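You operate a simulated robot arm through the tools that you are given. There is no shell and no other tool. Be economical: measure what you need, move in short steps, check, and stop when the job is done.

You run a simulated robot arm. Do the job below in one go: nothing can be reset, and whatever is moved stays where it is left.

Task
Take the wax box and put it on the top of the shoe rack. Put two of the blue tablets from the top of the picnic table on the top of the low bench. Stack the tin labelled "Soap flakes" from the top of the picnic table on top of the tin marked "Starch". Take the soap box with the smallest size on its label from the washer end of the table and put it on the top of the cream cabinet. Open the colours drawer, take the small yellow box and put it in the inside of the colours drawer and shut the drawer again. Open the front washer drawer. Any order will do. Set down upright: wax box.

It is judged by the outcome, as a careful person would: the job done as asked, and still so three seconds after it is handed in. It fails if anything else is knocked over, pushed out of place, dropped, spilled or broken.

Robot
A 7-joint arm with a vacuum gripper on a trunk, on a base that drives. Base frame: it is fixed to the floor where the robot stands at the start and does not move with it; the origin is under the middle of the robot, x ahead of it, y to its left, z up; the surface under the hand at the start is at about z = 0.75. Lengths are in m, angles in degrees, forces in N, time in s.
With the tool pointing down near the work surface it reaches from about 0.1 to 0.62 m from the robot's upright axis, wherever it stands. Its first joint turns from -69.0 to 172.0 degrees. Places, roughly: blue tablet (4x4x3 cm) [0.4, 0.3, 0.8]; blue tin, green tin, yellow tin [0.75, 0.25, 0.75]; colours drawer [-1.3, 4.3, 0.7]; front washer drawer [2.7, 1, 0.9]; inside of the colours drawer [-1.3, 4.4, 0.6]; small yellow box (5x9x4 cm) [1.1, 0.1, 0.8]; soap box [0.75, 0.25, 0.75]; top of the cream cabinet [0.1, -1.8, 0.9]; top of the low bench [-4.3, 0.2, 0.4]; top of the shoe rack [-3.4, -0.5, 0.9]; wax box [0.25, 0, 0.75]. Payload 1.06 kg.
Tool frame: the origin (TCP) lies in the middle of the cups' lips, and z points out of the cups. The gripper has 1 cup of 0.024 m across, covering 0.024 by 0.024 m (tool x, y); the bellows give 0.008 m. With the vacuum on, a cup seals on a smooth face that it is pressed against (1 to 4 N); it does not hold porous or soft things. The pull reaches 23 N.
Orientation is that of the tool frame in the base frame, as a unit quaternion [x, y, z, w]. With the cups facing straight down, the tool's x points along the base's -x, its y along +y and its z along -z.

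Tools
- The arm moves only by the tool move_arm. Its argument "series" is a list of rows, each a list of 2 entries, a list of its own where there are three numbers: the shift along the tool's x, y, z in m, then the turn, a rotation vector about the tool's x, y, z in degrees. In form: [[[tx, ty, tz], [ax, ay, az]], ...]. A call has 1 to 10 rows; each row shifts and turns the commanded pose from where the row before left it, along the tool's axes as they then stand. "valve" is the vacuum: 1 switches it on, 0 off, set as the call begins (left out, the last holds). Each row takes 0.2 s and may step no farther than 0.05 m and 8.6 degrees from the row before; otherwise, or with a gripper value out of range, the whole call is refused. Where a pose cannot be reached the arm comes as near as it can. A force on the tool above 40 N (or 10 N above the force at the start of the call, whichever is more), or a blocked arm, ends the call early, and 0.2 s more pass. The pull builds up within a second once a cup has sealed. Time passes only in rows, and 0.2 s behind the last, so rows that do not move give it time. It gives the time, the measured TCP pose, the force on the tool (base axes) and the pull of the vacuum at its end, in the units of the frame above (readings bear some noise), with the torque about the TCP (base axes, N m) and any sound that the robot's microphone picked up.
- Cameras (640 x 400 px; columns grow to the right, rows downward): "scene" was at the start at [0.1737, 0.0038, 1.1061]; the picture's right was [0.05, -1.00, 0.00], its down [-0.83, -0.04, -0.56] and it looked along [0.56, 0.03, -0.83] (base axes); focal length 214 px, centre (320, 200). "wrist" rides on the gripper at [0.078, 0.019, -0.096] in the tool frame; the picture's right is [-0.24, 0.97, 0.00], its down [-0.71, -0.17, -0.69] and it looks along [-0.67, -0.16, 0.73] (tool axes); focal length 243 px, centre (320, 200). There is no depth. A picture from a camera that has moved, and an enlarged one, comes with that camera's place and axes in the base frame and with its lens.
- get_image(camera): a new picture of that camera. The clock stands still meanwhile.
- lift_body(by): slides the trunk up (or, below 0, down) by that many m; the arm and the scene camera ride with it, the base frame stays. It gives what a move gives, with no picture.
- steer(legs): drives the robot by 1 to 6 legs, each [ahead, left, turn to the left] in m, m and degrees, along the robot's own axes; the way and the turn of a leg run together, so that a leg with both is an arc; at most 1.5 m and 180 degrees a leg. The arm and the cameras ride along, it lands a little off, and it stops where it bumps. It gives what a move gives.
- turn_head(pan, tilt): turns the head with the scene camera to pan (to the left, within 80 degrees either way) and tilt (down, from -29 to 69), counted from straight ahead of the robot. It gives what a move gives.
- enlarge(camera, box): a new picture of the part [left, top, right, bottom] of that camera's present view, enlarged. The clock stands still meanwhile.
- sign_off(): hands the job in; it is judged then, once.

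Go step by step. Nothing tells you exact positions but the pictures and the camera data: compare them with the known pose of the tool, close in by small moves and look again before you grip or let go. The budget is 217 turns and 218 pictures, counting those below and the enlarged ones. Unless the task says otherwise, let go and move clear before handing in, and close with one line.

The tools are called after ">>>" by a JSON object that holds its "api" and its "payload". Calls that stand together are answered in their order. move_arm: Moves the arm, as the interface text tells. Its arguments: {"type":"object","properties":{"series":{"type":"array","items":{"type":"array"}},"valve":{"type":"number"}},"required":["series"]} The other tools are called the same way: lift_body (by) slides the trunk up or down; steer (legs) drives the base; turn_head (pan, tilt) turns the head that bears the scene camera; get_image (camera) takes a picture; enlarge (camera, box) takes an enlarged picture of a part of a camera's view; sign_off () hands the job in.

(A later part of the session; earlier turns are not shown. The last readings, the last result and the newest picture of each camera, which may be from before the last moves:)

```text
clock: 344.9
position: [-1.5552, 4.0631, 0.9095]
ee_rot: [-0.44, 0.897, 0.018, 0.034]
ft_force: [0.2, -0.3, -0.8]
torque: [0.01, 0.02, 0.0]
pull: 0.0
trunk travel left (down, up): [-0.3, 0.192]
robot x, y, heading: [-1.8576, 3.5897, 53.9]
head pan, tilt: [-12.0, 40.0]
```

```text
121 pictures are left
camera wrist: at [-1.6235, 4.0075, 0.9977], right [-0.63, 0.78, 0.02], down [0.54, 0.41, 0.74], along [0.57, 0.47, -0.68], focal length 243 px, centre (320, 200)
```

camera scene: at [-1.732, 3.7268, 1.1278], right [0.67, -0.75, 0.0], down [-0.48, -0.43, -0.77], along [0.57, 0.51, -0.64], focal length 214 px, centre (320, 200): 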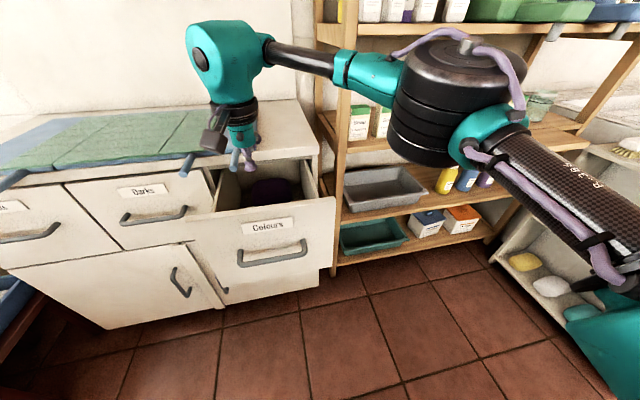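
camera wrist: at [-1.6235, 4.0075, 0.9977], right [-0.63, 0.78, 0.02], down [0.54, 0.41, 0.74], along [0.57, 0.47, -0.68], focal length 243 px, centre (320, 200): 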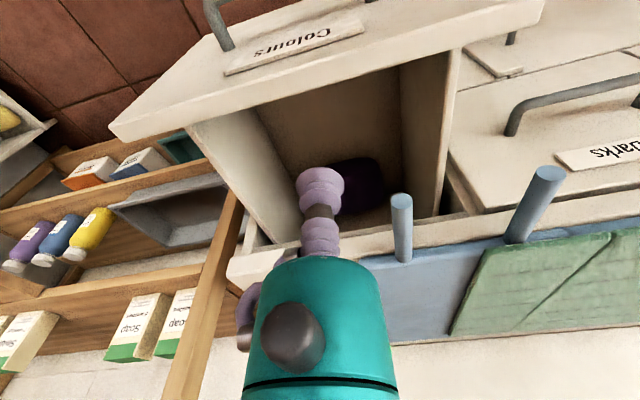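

The drawer is open with clear space in front of a dark item at its back. I'll level the hand and back out the way I came.

>>> {"api": "move_arm", "payload": {"series": [[[0, 0, -0.03], [0, 4.4, 0]], [[0, 0, -0.03], [0, 0, 0]]]}}

>>> {"api": "enlarge", "payload": {"camera": "scene", "box": [180, 140, 340, 240]}}

>>> {"api": "steer", "payload": {"legs": [[0.082, -0.237, 0], [-0.02, -0.311, 0], [0, 0, 39], [-0.35, -0.2, 0], [-1.0, -0.066, 0]]}}

>>> {"api": "turn_head", "payload": {"pan": 0, "tilt": 25}}

```text
clock: 345.4
position: [-1.5573, 4.0622, 0.9693]
ee_rot: [-0.441, 0.897, 0.001, 0.0]
ft_force: [0.0, 0.3, -0.3]
torque: [0.0, 0.04, -0.01]
pull: 0.0
trunk travel left (down, up): [-0.3, 0.192]
robot x, y, heading: [-1.8542, 3.5885, 53.7]
head pan, tilt: [-12.0, 40.0]
```

```text
4.00 times, centred on (260, 190) of scene
camera zoom: at [-1.7321, 3.7265, 1.1279], right [0.67, -0.75, 0.0], down [-0.48, -0.43, -0.77], along [0.57, 0.51, -0.64], focal length 858 px, centre (560, 240)
```

zoom: 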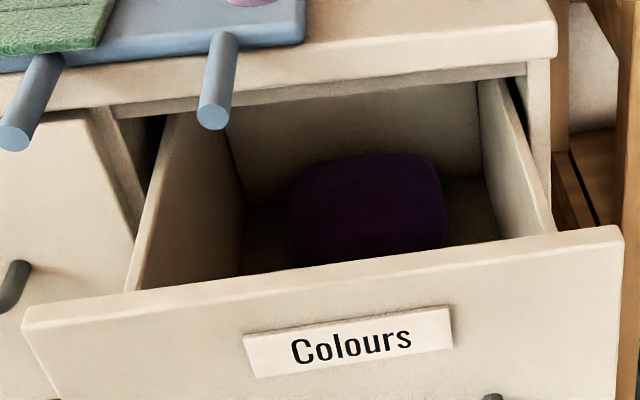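

```text
clock: 359.6
position: [-1.1188, 2.5696, 0.9701]
ee_rot: [-0.705, 0.709, 0.001, 0.001]
ft_force: [-0.2, -0.1, 0.0]
torque: [0.01, 0.0, 0.0]
pull: 0.2
trunk travel left (down, up): [-0.3, 0.192]
robot x, y, heading: [-1.069, 2.0129, 91.4]
head pan, tilt: [-12.0, 40.0]
```

```text
clock: 360.4
position: [-1.1194, 2.5703, 0.9693]
ee_rot: [-0.704, 0.71, 0.002, 0.001]
ft_force: [-0.3, 0.4, 0.5]
torque: [0.0, 0.01, -0.02]
pull: 0.1
trunk travel left (down, up): [-0.3, 0.192]
robot x, y, heading: [-1.0686, 2.0108, 91.3]
head pan, tilt: [0.0, 25.0]
```

I'll retract the hand, then drive along the tub to the washer end of the table, stopping midway to look.

>>> {"api": "move_arm", "payload": {"series": [[[0.035, 0, 0], [0, 0, 0]], [[0.035, 0, 0], [0, 0, 0]], [[0.035, 0, 0], [0, 0, 0]], [[0.035, 0, 0], [0, 0, 0]]]}}

>>> {"api": "steer", "payload": {"legs": [[0, 0, -129.3], [0.58, 0.376, 0], [0.9, 0, 0]]}}

>>> {"api": "get_image", "payload": {"camera": "scene"}}

```text
clock: 361.4
position: [-1.12, 2.4288, 0.97]
ee_rot: [-0.704, 0.71, 0.003, 0.001]
ft_force: [-0.5, -1.2, -0.1]
torque: [0.03, 0.04, 0.0]
pull: 0.0
trunk travel left (down, up): [-0.3, 0.192]
robot x, y, heading: [-1.0682, 2.0082, 91.5]
head pan, tilt: [0.0, 25.0]
```

```text
clock: 375.3
position: [0.7004, 1.1075, 0.9699]
ee_rot: [0.351, 0.936, 0.001, 0.001]
ft_force: [0.3, 0.5, -0.2]
torque: [0.02, -0.02, -0.01]
pull: 0.0
trunk travel left (down, up): [-0.3, 0.192]
robot x, y, heading: [0.3451, 1.3412, -39.6]
head pan, tilt: [0.0, 25.0]
```

```text
119 pictures are left
camera scene: at [0.4996, 1.2175, 1.1511], right [-0.63, -0.77, 0.0], down [-0.33, 0.27, -0.91], along [0.7, -0.58, -0.42], focal length 214 px, centre (320, 200)
```

scene: 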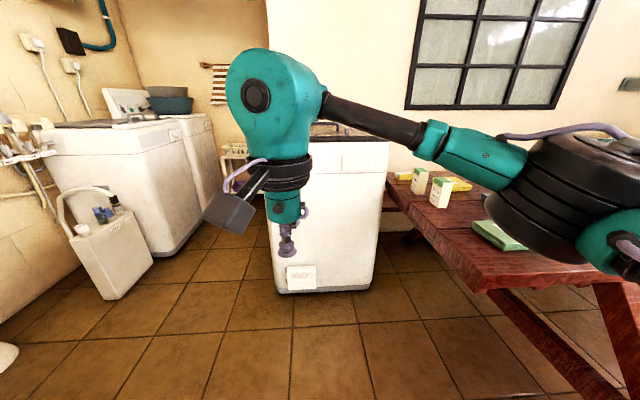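

I see a washer beside the table end and two more at left. I'll zoom in to find which is the "front washer" with its drawer.

>>> {"api": "enlarge", "payload": {"camera": "scene", "box": [30, 70, 270, 220]}}

>>> {"api": "enlarge", "payload": {"camera": "scene", "box": [220, 110, 540, 310]}}

```text
2.67 times, centred on (150, 145) of scene
camera zoom: at [0.4996, 1.2175, 1.1511], right [-0.63, -0.77, 0.0], down [-0.33, 0.27, -0.91], along [0.7, -0.58, -0.42], focal length 572 px, centre (773, 347)
```

zoom: 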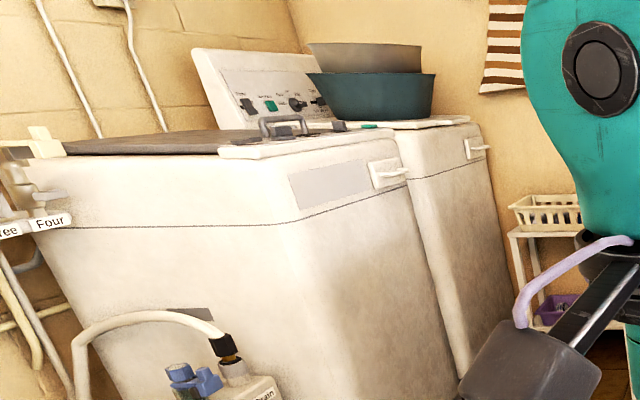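

```text
2.00 times, centred on (380, 210) of scene
camera zoom: at [0.4996, 1.2175, 1.1511], right [-0.63, -0.77, 0.0], down [-0.33, 0.27, -0.91], along [0.7, -0.58, -0.42], focal length 429 px, centre (200, 180)
```

zoom: 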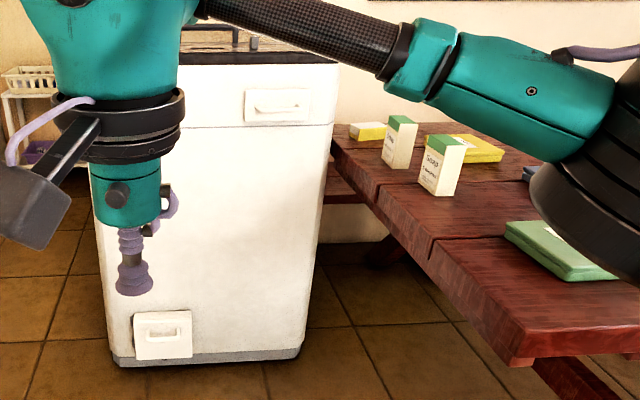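

The hint matches the nearer of the two left washers, whose small drawer is at about (2.68, 0.96, 0.9). First the table end: let me read the soap labels.

>>> {"api": "enlarge", "payload": {"camera": "scene", "box": [390, 160, 480, 216]}}

```text
7.11 times, centred on (435, 188) of scene
camera zoom: at [0.4996, 1.2175, 1.1511], right [-0.63, -0.77, 0.0], down [-0.33, 0.27, -0.91], along [0.7, -0.58, -0.42], focal length 1525 px, centre (-498, 285)
```

zoom: 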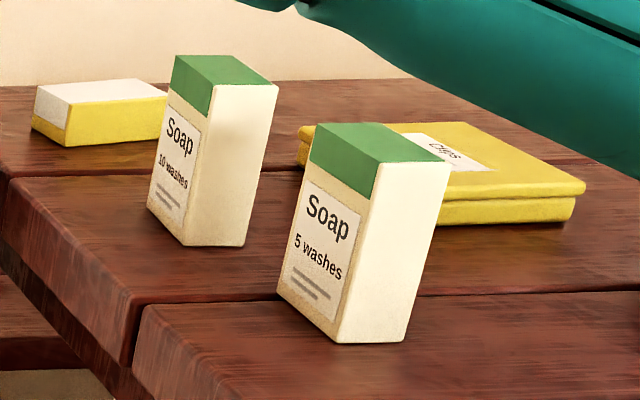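

The smallest is "5 washes", the nearer box. I'll turn to face the table end and shift sideways in front of it.

>>> {"api": "steer", "payload": {"legs": [[0, 0, -88], [0, 0.92, 0]]}}

>>> {"api": "turn_head", "payload": {"pan": 0, "tilt": 45}}

>>> {"api": "get_image", "payload": {"camera": "scene"}}

>>> {"api": "get_image", "payload": {"camera": "wrist"}}

```text
clock: 387.3
position: [0.8601, 0.4425, 0.9705]
ee_rot: [0.897, 0.442, 0.0, 0.002]
ft_force: [0.1, -0.1, -0.1]
torque: [-0.01, -0.01, 0.01]
pull: 0.0
trunk travel left (down, up): [-0.3, 0.192]
robot x, y, heading: [1.0746, 0.8087, -125.7]
head pan, tilt: [0.0, 25.0]
```

```text
clock: 388.1
position: [0.8595, 0.4442, 0.9702]
ee_rot: [0.897, 0.441, -0.001, 0.002]
ft_force: [0.4, -0.6, 0.1]
torque: [0.02, 0.03, 0.0]
pull: 0.0
trunk travel left (down, up): [-0.3, 0.192]
robot x, y, heading: [1.075, 0.8081, -125.9]
head pan, tilt: [0.0, 45.0]
```

```text
115 pictures are left
camera scene: at [0.9652, 0.6601, 1.1206], right [-0.81, 0.59, 0.0], down [0.42, 0.57, -0.71], along [-0.42, -0.57, -0.71], focal length 214 px, centre (320, 200)
```

scene: 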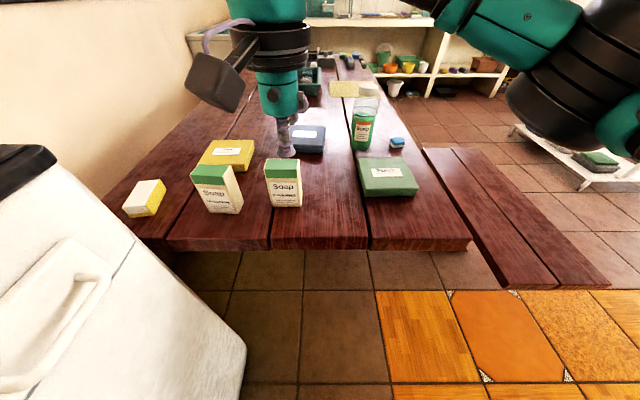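

```text
114 pictures are left
camera wrist: at [0.9222, 0.4947, 1.0652], right [0.63, -0.78, 0.0], down [-0.57, -0.45, 0.69], along [-0.53, -0.43, -0.73], focal length 243 px, centre (320, 200)
```

wrist: 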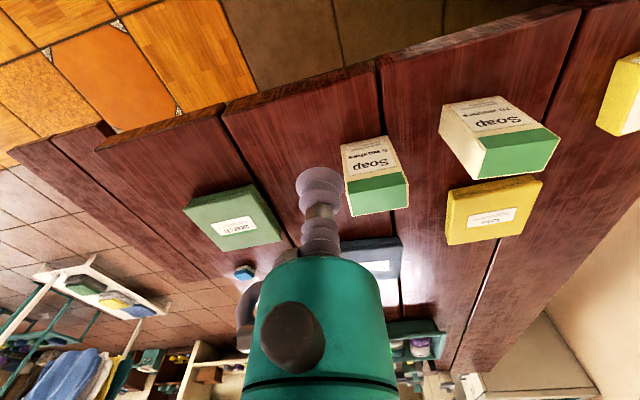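

A clear view. I'll close in on the table end for the tins.

>>> {"api": "steer", "payload": {"legs": [[0.26, 0, 0]]}}

>>> {"api": "turn_head", "payload": {"pan": 0, "tilt": 55}}

>>> {"api": "get_image", "payload": {"camera": "scene"}}

>>> {"api": "get_image", "payload": {"camera": "wrist"}}

```text
clock: 390.0
position: [0.7043, 0.2314, 0.9699]
ee_rot: [0.897, 0.441, -0.001, 0.002]
ft_force: [-0.1, -0.6, 0.4]
torque: [-0.03, -0.01, -0.02]
pull: 0.1
trunk travel left (down, up): [-0.3, 0.192]
robot x, y, heading: [0.916, 0.5956, -126.3]
head pan, tilt: [0.0, 45.0]
```

```text
clock: 390.7
position: [0.7047, 0.2315, 0.9704]
ee_rot: [0.898, 0.44, -0.001, 0.001]
ft_force: [-0.7, 0.6, -0.4]
torque: [-0.01, 0.02, -0.01]
pull: 0.1
trunk travel left (down, up): [-0.3, 0.192]
robot x, y, heading: [0.9146, 0.5952, -125.7]
head pan, tilt: [0.0, 55.0]
```

```text
113 pictures are left
camera scene: at [0.8156, 0.455, 1.1072], right [-0.81, 0.59, 0.0], down [0.48, 0.66, -0.57], along [-0.34, -0.46, -0.82], focal length 214 px, centre (320, 200)
```

scene: 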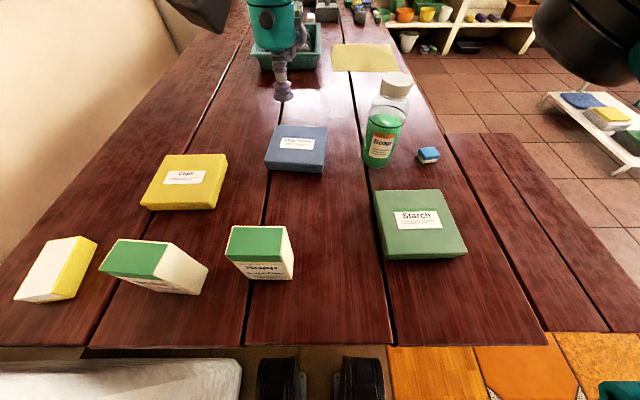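

```text
112 pictures are left
camera wrist: at [0.7669, 0.2822, 1.0652], right [0.63, -0.78, 0.0], down [-0.57, -0.45, 0.69], along [-0.53, -0.43, -0.73], focal length 243 px, centre (320, 200)
```

wrist: 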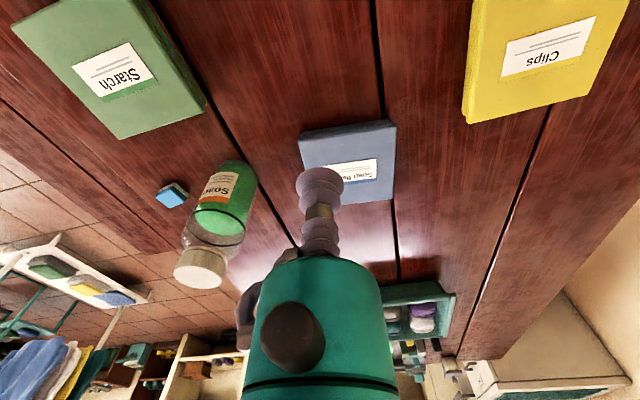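

The blue tin's top is centred near (0.642, 0.132) and the green one near (0.570, 0.412). I'll move over the blue tin.

>>> {"api": "move_arm", "payload": {"series": [[[-0.039, 0.004, 0.02], [0, 0, 0]], [[-0.039, 0.004, 0.02], [0, 0, 0]], [[-0.039, 0.004, 0.02], [0, 0, 0]], [[0, 0, 0.03], [0, 0, 0]]]}}

>>> {"api": "get_image", "payload": {"camera": "wrist"}}

>>> {"api": "get_image", "payload": {"camera": "scene"}}

```text
clock: 391.7
position: [0.6417, 0.1305, 0.8793]
ee_rot: [0.897, 0.441, -0.001, 0.001]
ft_force: [0.5, 0.2, 0.5]
torque: [0.0, 0.02, 0.0]
pull: 0.0
trunk travel left (down, up): [-0.3, 0.192]
robot x, y, heading: [0.9124, 0.5965, -125.9]
head pan, tilt: [0.0, 55.0]
```

```text
111 pictures are left
camera wrist: at [0.7041, 0.1819, 0.9739], right [0.63, -0.78, 0.0], down [-0.57, -0.45, 0.69], along [-0.53, -0.43, -0.73], focal length 243 px, centre (320, 200)
```

wrist: 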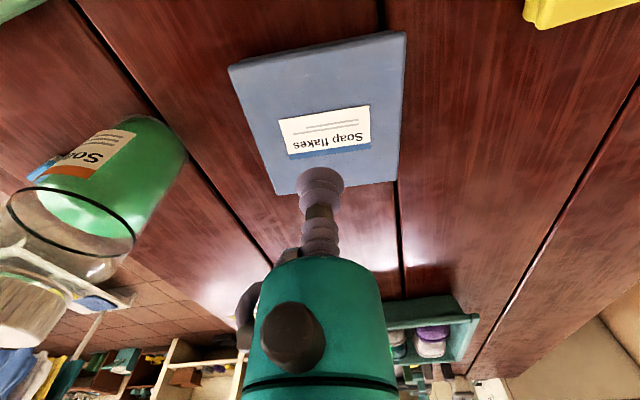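

```text
110 pictures are left
camera scene: at [0.8155, 0.455, 1.1071], right [-0.81, 0.59, 0.0], down [0.48, 0.66, -0.57], along [-0.34, -0.46, -0.82], focal length 214 px, centre (320, 200)
```

scene: 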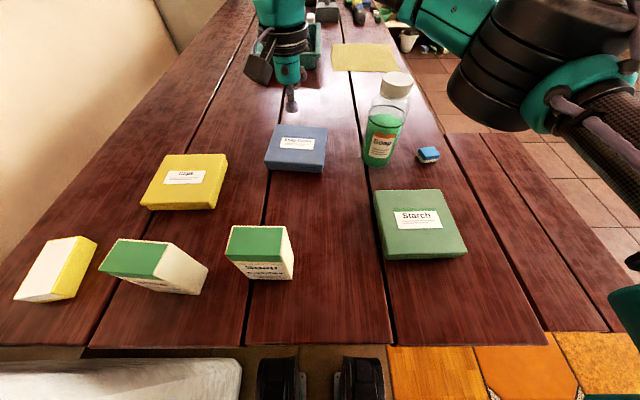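

I'll recentre by about 2 cm and descend on the tin with the vacuum on.

>>> {"api": "move_arm", "payload": {"series": [[[-0.019, 0.004, 0.03], [0, 0, 0]], [[0, 0, 0.04], [0, 0, 0]], [[0, 0, 0.01], [0, 0, 0]], [[0, 0, 0.005], [0, 0, 0]], [[0, 0, 0.004], [0, 0, 0]]], "valve": 1}}

```text
clock: 392.9
position: [0.6333, 0.1127, 0.7921]
ee_rot: [0.897, 0.442, -0.001, 0.001]
ft_force: [-0.5, 0.2, 0.7]
torque: [-0.02, 0.01, 0.02]
pull: 0.0
trunk travel left (down, up): [-0.3, 0.192]
robot x, y, heading: [0.9134, 0.5962, -126.0]
head pan, tilt: [0.0, 55.0]
```

>>> {"api": "move_arm", "payload": {"series": [[[0, 0, 0.004], [0, 0, 0]], [[0, 0, 0.003], [0, 0, 0]], [[0, 0, 0.003], [0, 0, 0]], [[0, 0, 0.003], [0, 0, 0]]]}}

```text
clock: 393.9
position: [0.6339, 0.113, 0.7807]
ee_rot: [0.897, 0.441, -0.001, 0.003]
ft_force: [0.4, 2.7, 13.2]
torque: [0.05, -0.02, -0.02]
pull: 23.2
trunk travel left (down, up): [-0.3, 0.192]
robot x, y, heading: [0.9147, 0.5948, -125.8]
head pan, tilt: [0.0, 55.0]
```

Sealed. I'll lift high and route around the bottle towards the green tin.

>>> {"api": "move_arm", "payload": {"series": [[[0, 0, -0.01], [0, 0, 0]], [[0, 0, -0.03], [0, 0, 0]], [[0, 0, -0.045], [0, 0, 0]], [[0, 0, -0.045], [0, 0, 0]], [[0, 0, -0.045], [0, 0, 0]], [[0, 0, -0.045], [0, 0, 0]], [[0, 0, -0.02], [0, 0, 0]], [[0.04, 0, 0], [0, 0, 0]], [[0.04, 0, 0], [0, 0, 0]], [[0.04, 0, 0], [0, 0, 0]]]}}

>>> {"api": "get_image", "payload": {"camera": "wrist"}}

>>> {"api": "get_image", "payload": {"camera": "scene"}}

```text
clock: 396.1
position: [0.7042, 0.2111, 1.0201]
ee_rot: [0.898, 0.44, -0.001, 0.002]
ft_force: [0.1, -0.1, -2.8]
torque: [0.0, -0.05, 0.01]
pull: 22.8
trunk travel left (down, up): [-0.3, 0.192]
robot x, y, heading: [0.9179, 0.5946, -126.1]
head pan, tilt: [0.0, 55.0]
```

```text
109 pictures are left
camera wrist: at [0.7683, 0.2623, 1.1147], right [0.62, -0.78, 0.0], down [-0.57, -0.45, 0.69], along [-0.54, -0.43, -0.73], focal length 243 px, centre (320, 200)
```

wrist: 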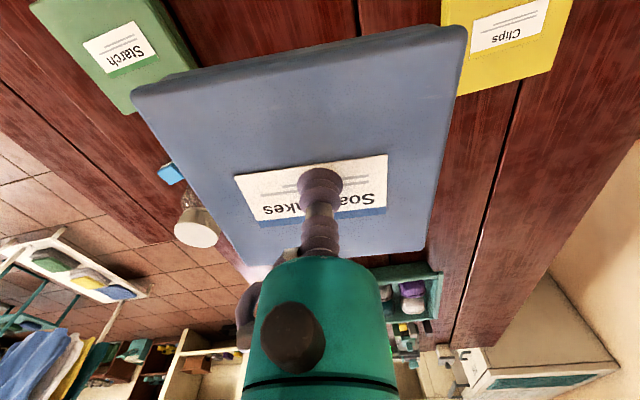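

```text
108 pictures are left
camera scene: at [0.8157, 0.455, 1.1072], right [-0.81, 0.59, 0.0], down [0.48, 0.66, -0.57], along [-0.34, -0.46, -0.82], focal length 214 px, centre (320, 200)
```

scene: 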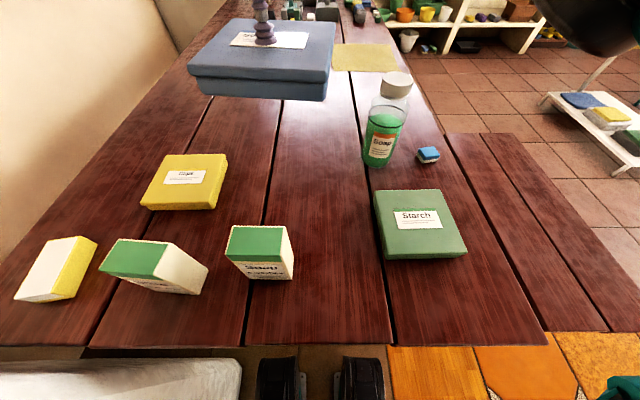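

The tin is held at its centre. I'll carry it over the green tin at (0.566, 0.403) and match its orientation.

>>> {"api": "move_arm", "payload": {"series": [[[0.0112, -0.0378, 0], [0, 0, 0]], [[0.0112, -0.0378, 0], [0, 0, 0]], [[0.0112, -0.0378, 0], [0, 0, 0]], [[0.0112, -0.0378, 0], [0, 0, 0]], [[0.0112, -0.0378, 0], [0, 0, 0]], [[0.0112, -0.0378, 0], [0, 0, 0]], [[0, 0, 0.03], [0, 0, -6]], [[0, 0, 0.04], [0, 0, 0]]]}}

>>> {"api": "get_image", "payload": {"camera": "wrist"}}

>>> {"api": "get_image", "payload": {"camera": "scene"}}

```text
clock: 397.9
position: [0.5709, 0.3991, 0.9471]
ee_rot: [0.873, 0.487, -0.001, 0.002]
ft_force: [-0.6, -1.3, -3.6]
torque: [0.04, -0.03, 0.01]
pull: 22.7
trunk travel left (down, up): [-0.3, 0.192]
robot x, y, heading: [0.9148, 0.5946, -126.2]
head pan, tilt: [0.0, 55.0]
```

```text
107 pictures are left
camera wrist: at [0.6273, 0.4572, 1.0411], right [0.7, -0.71, 0.0], down [-0.52, -0.51, 0.69], along [-0.49, -0.48, -0.73], focal length 243 px, centre (320, 200)
```

wrist: 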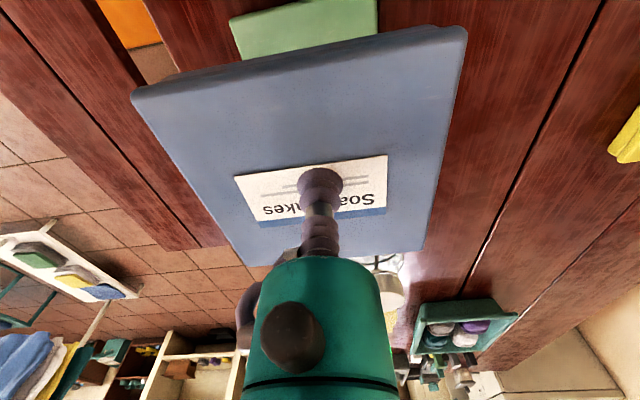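

```text
106 pictures are left
camera scene: at [0.8154, 0.4549, 1.1071], right [-0.81, 0.59, 0.0], down [0.48, 0.66, -0.57], along [-0.34, -0.46, -0.82], focal length 214 px, centre (320, 200)
```

scene: 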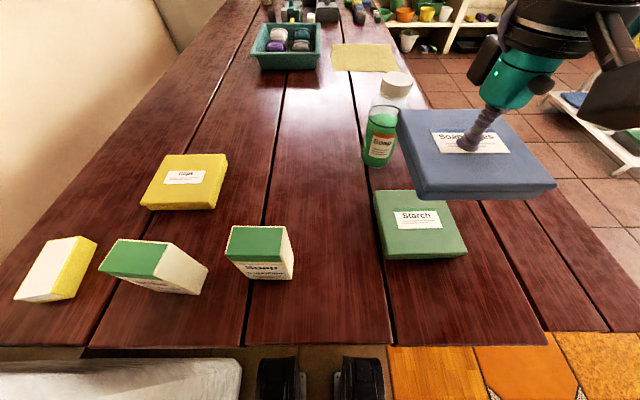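

The edges are parallel and nearly centred. I'll make a small correction and descend to contact.

>>> {"api": "move_arm", "payload": {"series": [[[0.001, -0.006, 0.04], [0, 0, 0]], [[0, 0, 0.04], [0, 0, 0]], [[0, 0, 0.02], [0, 0, 0]], [[0, 0, 0.006], [0, 0, 0]]]}}

>>> {"api": "get_image", "payload": {"camera": "scene"}}

```text
clock: 398.9
position: [0.5648, 0.4026, 0.8425]
ee_rot: [0.873, 0.487, -0.001, 0.002]
ft_force: [0.3, -0.6, -3.4]
torque: [0.02, -0.01, -0.02]
pull: 22.9
trunk travel left (down, up): [-0.3, 0.192]
robot x, y, heading: [0.9184, 0.5952, -126.2]
head pan, tilt: [0.0, 55.0]
```

```text
105 pictures are left
camera scene: at [0.8155, 0.4549, 1.1071], right [-0.81, 0.59, 0.0], down [0.48, 0.66, -0.57], along [-0.34, -0.46, -0.82], focal length 214 px, centre (320, 200)
```

scene: 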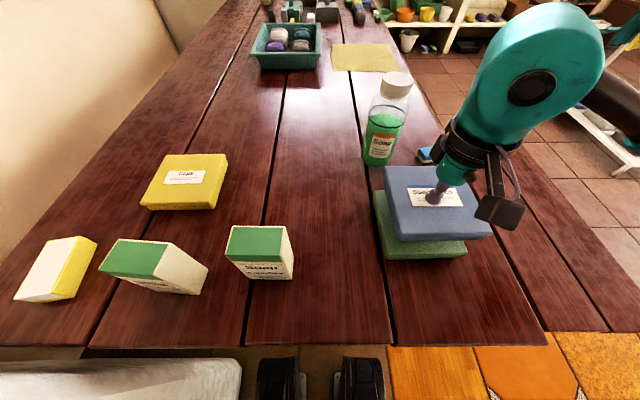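

>>> {"api": "move_arm", "payload": {"series": [[[0, 0, 0.006], [0, 0, 0]], [[0, 0, 0.004], [0, 0, 0]], [[0, 0, 0.004], [0, 0, 0]], [[0, 0, 0.004], [0, 0, 0]]]}}

```text
clock: 399.9
position: [0.5633, 0.4035, 0.8235]
ee_rot: [0.873, 0.487, -0.001, 0.002]
ft_force: [0.0, 0.5, -2.9]
torque: [0.0, 0.01, 0.04]
pull: 22.2
trunk travel left (down, up): [-0.3, 0.192]
robot x, y, heading: [0.919, 0.5938, -126.0]
head pan, tilt: [0.0, 55.0]
```

>>> {"api": "move_arm", "payload": {"series": [[[0, 0, 0.003], [0, 0, 0]], [[0, 0, 0.003], [0, 0, 0]], [[0, 0, 0.003], [0, 0, 0]], [[0, 0, 0.003], [0, 0, 0]]]}}

>>> {"api": "get_image", "payload": {"camera": "scene"}}

```text
clock: 400.9
position: [0.5636, 0.4036, 0.8134]
ee_rot: [0.873, 0.488, -0.002, 0.002]
ft_force: [0.2, 0.1, -1.5]
torque: [0.05, 0.01, -0.01]
pull: 23.4
trunk travel left (down, up): [-0.3, 0.192]
robot x, y, heading: [0.9148, 0.5959, -126.0]
head pan, tilt: [0.0, 55.0]
```

```text
104 pictures are left
camera scene: at [0.8156, 0.455, 1.1072], right [-0.81, 0.59, 0.0], down [0.48, 0.66, -0.57], along [-0.34, -0.46, -0.82], focal length 214 px, centre (320, 200)
```

scene: 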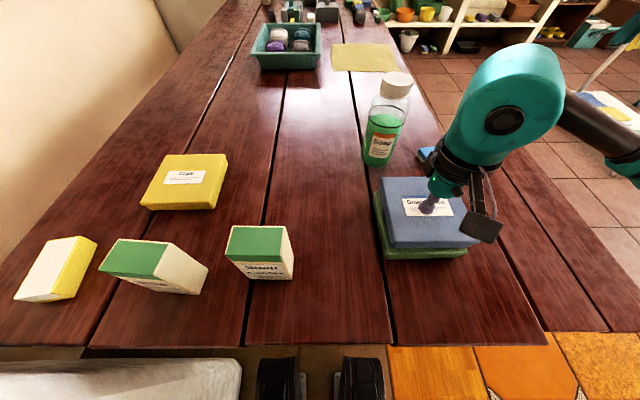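

>>> {"api": "move_arm", "payload": {"series": [[[0, 0, 0.003], [0, 0, 0]], [[0, 0, 0.002], [0, 0, 0]]]}}

```text
clock: 401.5
position: [0.5657, 0.4038, 0.8082]
ee_rot: [0.873, 0.487, -0.001, 0.002]
ft_force: [-7.0, -2.1, 19.0]
torque: [0.05, -0.05, 0.21]
pull: 22.0
trunk travel left (down, up): [-0.3, 0.192]
robot x, y, heading: [0.9133, 0.5949, -125.9]
head pan, tilt: [0.0, 55.0]
```

It's in firm contact. I'll release and lift.

>>> {"api": "move_arm", "payload": {"series": [[[0, 0, -0.001], [0, 0, 0]], [[0, 0, 0], [0, 0, 0]], [[0, 0, 0], [0, 0, 0]], [[0, 0, 0], [0, 0, 0]], [[0, 0, -0.008], [0, 0, 0]], [[0, 0, -0.04], [0, 0, 0]], [[0, 0, -0.05], [0, 0, 0]], [[0, 0, -0.05], [0, 0, 0]], [[0, 0, -0.03], [0, 0, 0]]], "valve": 0}}

>>> {"api": "get_image", "payload": {"camera": "scene"}}

>>> {"api": "get_image", "payload": {"camera": "wrist"}}

```text
clock: 403.5
position: [0.5651, 0.4062, 0.986]
ee_rot: [0.873, 0.487, -0.001, 0.002]
ft_force: [-0.2, -0.6, 0.4]
torque: [0.01, -0.02, -0.01]
pull: 0.1
trunk travel left (down, up): [-0.3, 0.192]
robot x, y, heading: [0.9156, 0.5992, -126.1]
head pan, tilt: [0.0, 55.0]
```

```text
103 pictures are left
camera scene: at [0.8157, 0.4551, 1.1072], right [-0.81, 0.59, 0.0], down [0.48, 0.66, -0.57], along [-0.34, -0.46, -0.82], focal length 214 px, centre (320, 200)
```

scene: 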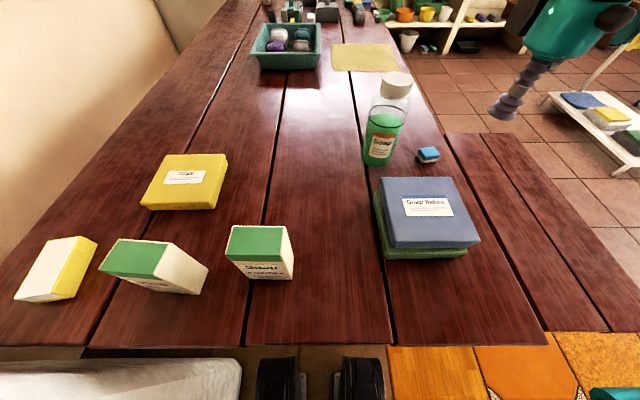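

```text
102 pictures are left
camera wrist: at [0.6216, 0.464, 1.0812], right [0.7, -0.71, 0.0], down [-0.52, -0.51, 0.69], along [-0.49, -0.48, -0.73], focal length 243 px, centre (320, 200)
```

wrist: 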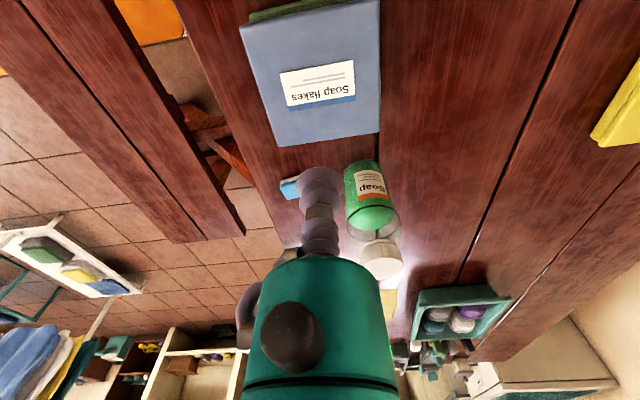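

The blue tin sits squarely on the green one. Next the small yellow box, its top at about (1.089, 0.131). I'll sweep over high.

>>> {"api": "move_arm", "payload": {"series": [[[0.0033, 0.049, 0], [0, 0, 0]], [[0.0033, 0.049, 0], [0, 0, 0]], [[0.0033, 0.049, 0], [0, 0, 0]], [[0.0033, 0.049, 0], [0, 0, 0]], [[0.0033, 0.049, 0], [0, 0, 0]], [[0.0033, 0.049, 0], [0, 0, 0]], [[0.0033, 0.049, 0], [0, 0, 0]], [[0.0033, 0.049, 0], [0, 0, 0]], [[0.0033, 0.049, 0], [0, 0, 0]], [[0.0033, 0.049, 0], [0, 0, 0]]]}}

>>> {"api": "turn_head", "payload": {"pan": 20, "tilt": 50}}

>>> {"api": "get_image", "payload": {"camera": "scene"}}

>>> {"api": "get_image", "payload": {"camera": "wrist"}}

```text
clock: 405.7
position: [0.9259, 0.2181, 0.9894]
ee_rot: [0.873, 0.488, -0.001, 0.002]
ft_force: [0.6, 0.0, 1.2]
torque: [0.01, -0.03, 0.01]
pull: 0.1
out of reach, approached as far as the arm can: row 9, 10
trunk travel left (down, up): [-0.3, 0.192]
robot x, y, heading: [0.9179, 0.5948, -126.0]
head pan, tilt: [0.0, 55.0]
```

```text
clock: 406.6
position: [0.9247, 0.2175, 0.9906]
ee_rot: [0.873, 0.487, -0.001, 0.002]
ft_force: [0.1, -0.5, -0.4]
torque: [0.04, 0.01, -0.01]
pull: 0.1
trunk travel left (down, up): [-0.3, 0.192]
robot x, y, heading: [0.9159, 0.5915, -125.9]
head pan, tilt: [20.0, 50.0]
```

```text
101 pictures are left
camera scene: at [0.8367, 0.4393, 1.1136], right [-0.96, 0.28, 0.0], down [0.21, 0.74, -0.64], along [-0.18, -0.62, -0.77], focal length 214 px, centre (320, 200)
```

scene: 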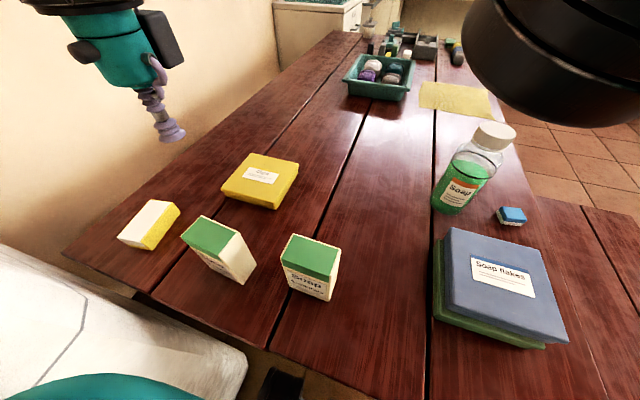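

```text
100 pictures are left
camera wrist: at [0.9822, 0.2754, 1.0849], right [0.7, -0.71, 0.0], down [-0.52, -0.51, 0.69], along [-0.49, -0.48, -0.73], focal length 243 px, centre (320, 200)
```

wrist: 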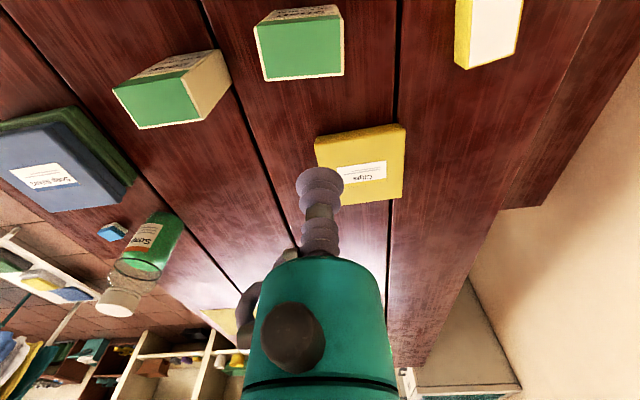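

The wrist yaw limits reach there. I'll rotate the tool towards the box, then move over it.

>>> {"api": "move_arm", "payload": {"series": [[[0, 0, 0], [0, 0, -8]], [[0, 0, 0], [0, 0, -8]], [[0, 0, 0], [0, 0, -8]], [[0, 0, 0], [0, 0, -8]], [[0, 0, 0], [0, 0, -8]], [[0, 0, 0], [0, 0, -6.6]], [[-0.032, 0.031, 0], [0, 0, 0]], [[-0.032, 0.031, 0.01], [0, 0, 0]], [[-0.032, 0.031, 0.01], [0, 0, 0]], [[-0.031, 0.031, 0.01], [0, 0, 0]]]}}

>>> {"api": "get_image", "payload": {"camera": "wrist"}}

>>> {"api": "get_image", "payload": {"camera": "scene"}}

```text
clock: 408.8
position: [0.9227, 0.2168, 0.9914]
ee_rot: [0.609, 0.793, -0.001, 0.001]
ft_force: [0.0, 0.4, 0.5]
torque: [0.03, -0.01, -0.02]
pull: 0.1
out of reach, approached as far as the arm can: row 7, 8, 9, 10
trunk travel left (down, up): [-0.3, 0.192]
robot x, y, heading: [0.9189, 0.5991, -126.2]
head pan, tilt: [20.0, 50.0]
```

```text
99 pictures are left
camera wrist: at [0.9213, 0.2986, 1.0858], right [1.0, 0.02, 0.0], down [0.02, -0.73, 0.69], along [0.02, -0.69, -0.73], focal length 243 px, centre (320, 200)
```

wrist: 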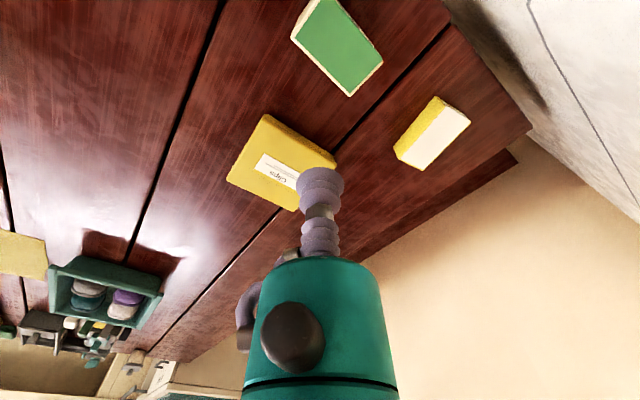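

```text
98 pictures are left
camera scene: at [0.8368, 0.4393, 1.1137], right [-0.96, 0.28, 0.0], down [0.21, 0.74, -0.64], along [-0.18, -0.62, -0.77], focal length 214 px, centre (320, 200)
```

scene: 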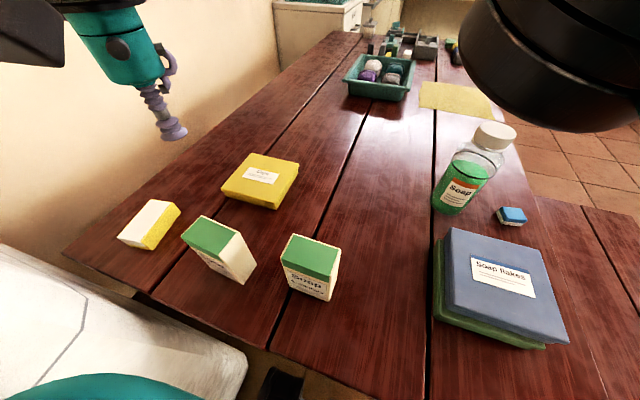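

At this height the far left is out of reach, so I'll bring the hand back to the right, turn the robot 40° left, and then approach.

>>> {"api": "move_arm", "payload": {"series": [[[0.031, -0.0365, 0], [0, 0, 0]], [[0.031, -0.0365, 0], [0, 0, 0]], [[0.031, -0.0365, 0], [0, 0, 0]], [[0.031, -0.0365, 0], [0, 0, 0]], [[0.031, -0.0365, 0], [0, 0, 0]], [[0.031, -0.0365, 0], [0, 0, 0]], [[0.031, -0.0365, 0], [0, 0, 0]]]}}

>>> {"api": "steer", "payload": {"legs": [[0, 0, 40]]}}

>>> {"api": "get_image", "payload": {"camera": "scene"}}

>>> {"api": "get_image", "payload": {"camera": "wrist"}}

```text
clock: 410.4
position: [0.6204, 0.359, 0.9939]
ee_rot: [0.609, 0.793, -0.002, 0.001]
ft_force: [-0.2, 0.7, -0.2]
torque: [0.0, 0.0, -0.03]
pull: 0.2
trunk travel left (down, up): [-0.3, 0.192]
robot x, y, heading: [0.9143, 0.5984, -126.0]
head pan, tilt: [20.0, 50.0]
```

```text
clock: 412.6
position: [0.8382, 0.2242, 0.9942]
ee_rot: [0.304, 0.953, -0.001, 0.002]
ft_force: [0.4, 0.1, 0.2]
torque: [0.03, 0.02, -0.01]
pull: 0.1
trunk travel left (down, up): [-0.3, 0.192]
robot x, y, heading: [0.9186, 0.5962, -86.8]
head pan, tilt: [20.0, 50.0]
```

```text
97 pictures are left
camera scene: at [0.9544, 0.4233, 1.1137], right [-0.92, -0.4, 0.0], down [-0.3, 0.7, -0.64], along [0.26, -0.59, -0.77], focal length 214 px, centre (320, 200)
```

scene: 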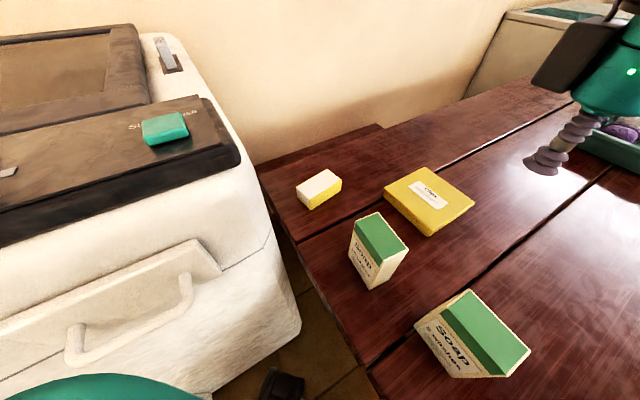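

```text
96 pictures are left
camera wrist: at [0.7855, 0.2854, 1.0886], right [0.76, 0.65, 0.0], down [0.47, -0.55, 0.69], along [0.45, -0.52, -0.73], focal length 243 px, centre (320, 200)
```

wrist: 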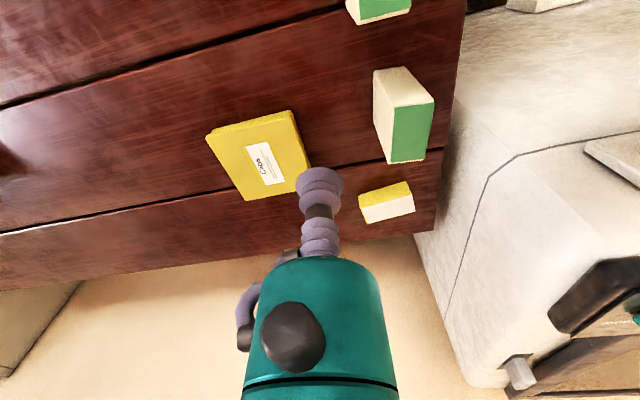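

The yellow box is well in view at about (1.080, 0.136). I'll move over it.

>>> {"api": "move_arm", "payload": {"series": [[[-0.0413, 0.0114, 0.005], [0, 0, 0]], [[-0.0413, 0.0114, 0.015], [0, 0, 0]], [[-0.0413, 0.0114, 0.02], [0, 0, 0]], [[-0.0413, 0.0114, 0.02], [0, 0, 0]], [[-0.0413, 0.0114, 0.02], [0, 0, 0]], [[-0.0413, 0.0114, 0.02], [0, 0, 0]]]}}

>>> {"api": "get_image", "payload": {"camera": "wrist"}}

>>> {"api": "get_image", "payload": {"camera": "scene"}}

```text
clock: 414.0
position: [1.087, 0.1338, 0.8946]
ee_rot: [0.306, 0.952, -0.001, 0.002]
ft_force: [-0.4, 0.1, -0.1]
torque: [-0.01, -0.01, 0.03]
pull: 0.2
trunk travel left (down, up): [-0.3, 0.192]
robot x, y, heading: [0.9172, 0.593, -86.7]
head pan, tilt: [20.0, 50.0]
```

```text
95 pictures are left
camera wrist: at [1.0332, 0.1965, 0.9889], right [0.76, 0.65, 0.0], down [0.47, -0.55, 0.69], along [0.45, -0.52, -0.73], focal length 243 px, centre (320, 200)
```

wrist: 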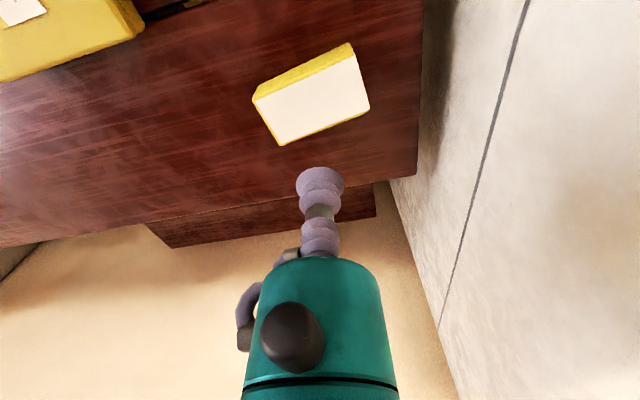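

```text
94 pictures are left
camera scene: at [0.9547, 0.4234, 1.1137], right [-0.92, -0.4, 0.0], down [-0.3, 0.7, -0.64], along [0.26, -0.59, -0.77], focal length 214 px, centre (320, 200)
```

scene: 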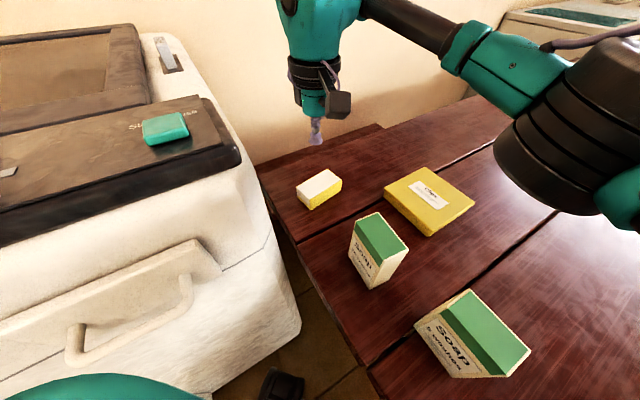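

It's aligned. I'll descend with the vacuum on.

>>> {"api": "move_arm", "payload": {"series": [[[0, -0.004, 0.045], [0, 0, 0]], [[0, 0, 0.04], [0, 0, 0]], [[0, 0, 0.01], [0, 0, 0]], [[0, 0, 0.005], [0, 0, 0]], [[0, 0, 0.004], [0, 0, 0]], [[0, 0, 0.004], [0, 0, 0]]], "valve": 1}}

```text
clock: 415.4
position: [1.0806, 0.1306, 0.7856]
ee_rot: [0.305, 0.952, -0.001, 0.001]
ft_force: [0.0, 0.5, 0.1]
torque: [0.05, -0.03, -0.01]
pull: 22.7
trunk travel left (down, up): [-0.3, 0.192]
robot x, y, heading: [0.9164, 0.5941, -86.5]
head pan, tilt: [20.0, 50.0]
```

Sealed. I'll lift, bring the hand in and back away from the table.

>>> {"api": "move_arm", "payload": {"series": [[[0, 0, -0.01], [0, 0, 0]], [[0, 0, -0.04], [0, 0, 0]], [[0, 0, -0.045], [0, 0, 0]], [[0, 0, -0.045], [0, 0, 0]], [[0, 0, -0.045], [0, 0, 0]], [[0, 0, -0.03], [0, 0, 0]], [[0.038, -0.007, 0], [0, 0, 0]], [[0.038, -0.007, 0], [0, 0, 0]], [[0.038, -0.007, 0], [0, 0, 0]], [[0.038, -0.007, 0], [0, 0, 0]]]}}

>>> {"api": "steer", "payload": {"legs": [[0, 0, -41], [-0.28, 0, 0], [0, -0.9, 0]]}}

>>> {"api": "get_image", "payload": {"camera": "wrist"}}

```text
clock: 417.6
position: [0.9347, 0.202, 0.9811]
ee_rot: [0.306, 0.952, -0.001, 0.001]
ft_force: [0.1, -0.2, -1.6]
torque: [0.04, 0.01, -0.03]
pull: 22.9
out of reach, approached as far as the arm can: row 6
trunk travel left (down, up): [-0.3, 0.192]
robot x, y, heading: [0.9144, 0.5956, -86.5]
head pan, tilt: [20.0, 50.0]
```

```text
clock: 429.1
position: [0.1416, 1.0316, 0.9825]
ee_rot: [0.618, 0.786, -0.003, 0.0]
ft_force: [0.5, 0.4, -2.6]
torque: [-0.02, 0.01, 0.01]
pull: 23.4
trunk travel left (down, up): [-0.3, 0.192]
robot x, y, heading: [0.3836, 1.3443, -127.3]
head pan, tilt: [20.0, 50.0]
```

```text
93 pictures are left
camera wrist: at [0.1417, 1.113, 1.076], right [1.0, 0.0, 0.0], down [0.0, -0.73, 0.69], along [0.0, -0.69, -0.73], focal length 243 px, centre (320, 200)
```

wrist: 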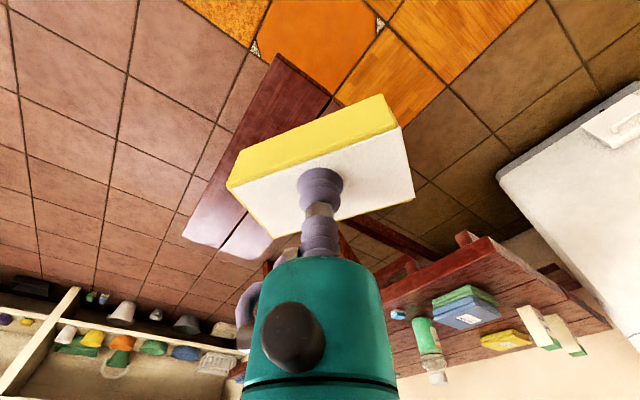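

The box is held well. I'll drive back towards the colours drawer.

>>> {"api": "steer", "payload": {"legs": [[0.433, -0.907, 0], [0, 0, -141.7]]}}

```text
clock: 443.3
position: [-0.6336, 1.9521, 0.982]
ee_rot: [0.953, -0.302, -0.001, -0.001]
ft_force: [-0.6, 0.4, -1.3]
torque: [-0.01, 0.03, -0.01]
pull: 23.2
trunk travel left (down, up): [-0.3, 0.192]
robot x, y, heading: [-0.6106, 1.5588, 94.2]
head pan, tilt: [20.0, 50.0]
```

>>> {"api": "steer", "payload": {"legs": [[0.483, 0.424, -3]]}}

>>> {"api": "turn_head", "payload": {"pan": -5, "tilt": 35}}

>>> {"api": "get_image", "payload": {"camera": "scene"}}

```text
clock: 447.6
position: [-1.0442, 2.4348, 0.9812]
ee_rot: [0.94, -0.34, -0.002, -0.001]
ft_force: [-0.2, -0.7, -1.0]
torque: [0.0, 0.0, -0.02]
pull: 23.0
trunk travel left (down, up): [-0.3, 0.192]
robot x, y, heading: [-1.0555, 2.0424, 89.2]
head pan, tilt: [20.0, 50.0]
```

```text
clock: 448.5
position: [-1.0451, 2.4344, 0.9797]
ee_rot: [0.94, -0.34, -0.001, -0.002]
ft_force: [0.4, -0.4, -1.6]
torque: [-0.03, 0.02, -0.01]
pull: 23.1
trunk travel left (down, up): [-0.3, 0.192]
robot x, y, heading: [-1.0579, 2.0405, 89.2]
head pan, tilt: [-5.0, 35.0]
```

```text
92 pictures are left
camera scene: at [-1.0431, 2.229, 1.1353], right [0.99, -0.1, 0.0], down [-0.06, -0.57, -0.82], along [0.08, 0.81, -0.57], focal length 214 px, centre (320, 200)
```

scene: 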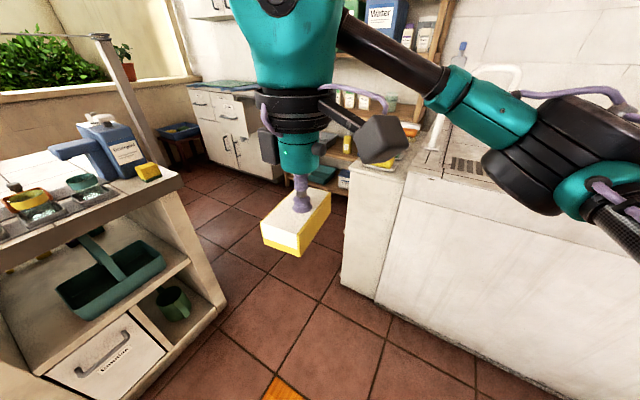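

The way is clear. I'll go through the gap to the drawer, in the same steps as before.

>>> {"api": "steer", "payload": {"legs": [[0.959, 0.116, 0], [0.3, 0.23, 2], [0.2, 0.22, 0], [0, 0, -38]]}}

>>> {"api": "turn_head", "payload": {"pan": -10, "tilt": 42}}

>>> {"api": "get_image", "payload": {"camera": "scene"}}

```text
clock: 459.8
position: [-1.3551, 3.8107, 0.9807]
ee_rot: [0.781, -0.624, -0.002, -0.002]
ft_force: [0.7, -0.1, -2.8]
torque: [0.0, -0.02, 0.02]
pull: 22.7
trunk travel left (down, up): [-0.3, 0.192]
robot x, y, heading: [-1.6044, 3.5035, 51.7]
head pan, tilt: [-5.0, 35.0]
```

```text
clock: 460.5
position: [-1.3568, 3.8102, 0.9813]
ee_rot: [0.781, -0.624, -0.002, -0.002]
ft_force: [0.1, -0.1, -2.1]
torque: [-0.03, 0.0, -0.01]
pull: 22.7
trunk travel left (down, up): [-0.3, 0.192]
robot x, y, heading: [-1.6002, 3.5043, 51.8]
head pan, tilt: [-10.0, 42.0]
```

```text
91 pictures are left
camera scene: at [-1.4766, 3.6384, 1.1249], right [0.67, -0.75, 0.0], down [-0.5, -0.45, -0.74], along [0.55, 0.5, -0.67], focal length 214 px, centre (320, 200)
```

scene: 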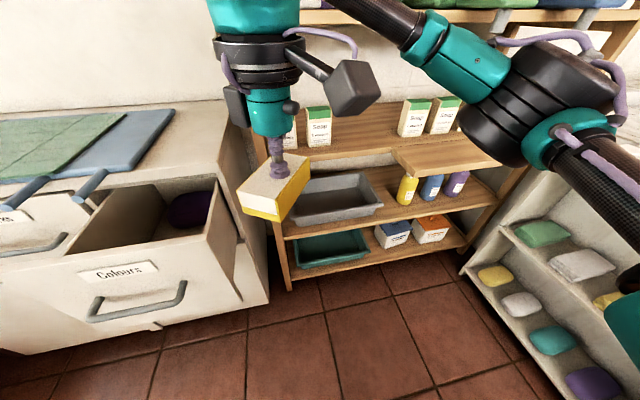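

>>> {"api": "steer", "payload": {"legs": [[0.054, 0.232, 0]]}}

>>> {"api": "move_arm", "payload": {"series": [[[0, 0, 0], [0, 0, -8]], [[0, 0, 0], [0, 0, -8]], [[0, 0, 0], [0, 0, -8]], [[0, 0, 0], [0, 0, -8]], [[0, 0, 0], [0, 0, -7.3]]]}}

>>> {"api": "get_image", "payload": {"camera": "scene"}}

>>> {"api": "get_image", "payload": {"camera": "wrist"}}

```text
clock: 463.1
position: [-1.503, 3.9942, 0.9813]
ee_rot: [0.779, -0.627, -0.001, -0.003]
ft_force: [0.1, 0.1, -1.9]
torque: [-0.02, -0.01, 0.01]
pull: 23.1
trunk travel left (down, up): [-0.3, 0.192]
robot x, y, heading: [-1.7531, 3.688, 51.3]
head pan, tilt: [-10.0, 42.0]
```

```text
clock: 464.3
position: [-1.5675, 3.9361, 0.9737]
ee_rot: [0.945, -0.328, -0.001, -0.002]
ft_force: [0.4, 0.5, -1.3]
torque: [-0.02, -0.01, 0.01]
pull: 22.6
out of reach, approached as far as the arm can: row 3, 4, 5
trunk travel left (down, up): [-0.3, 0.192]
robot x, y, heading: [-1.75, 3.6872, 51.6]
head pan, tilt: [-10.0, 42.0]
```

```text
90 pictures are left
camera scene: at [-1.6252, 3.8229, 1.1249], right [0.66, -0.75, 0.0], down [-0.5, -0.44, -0.74], along [0.56, 0.49, -0.67], focal length 214 px, centre (320, 200)
```

scene: 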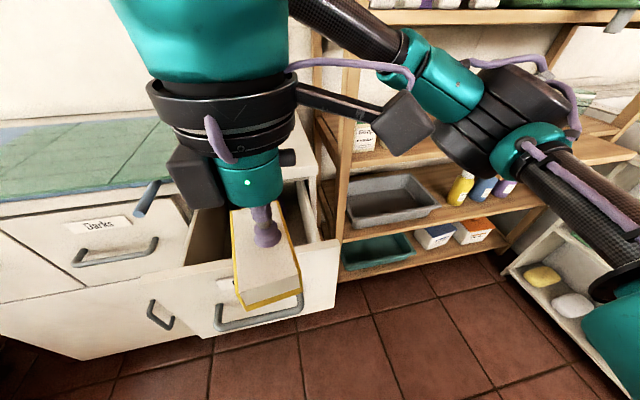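

```text
89 pictures are left
camera wrist: at [-1.5179, 3.8731, 1.0678], right [-0.79, -0.62, 0.0], down [-0.45, 0.57, 0.69], along [-0.42, 0.54, -0.73], focal length 243 px, centre (320, 200)
```

wrist: 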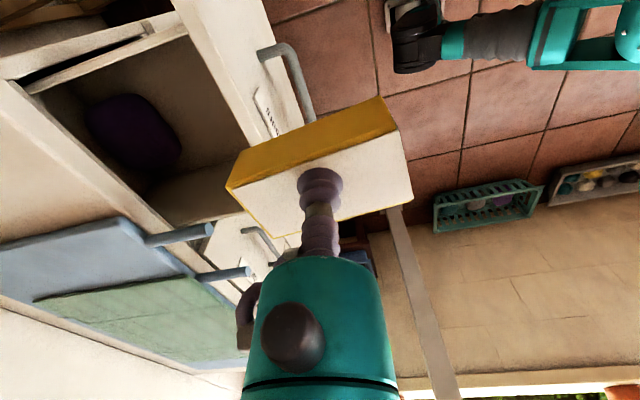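

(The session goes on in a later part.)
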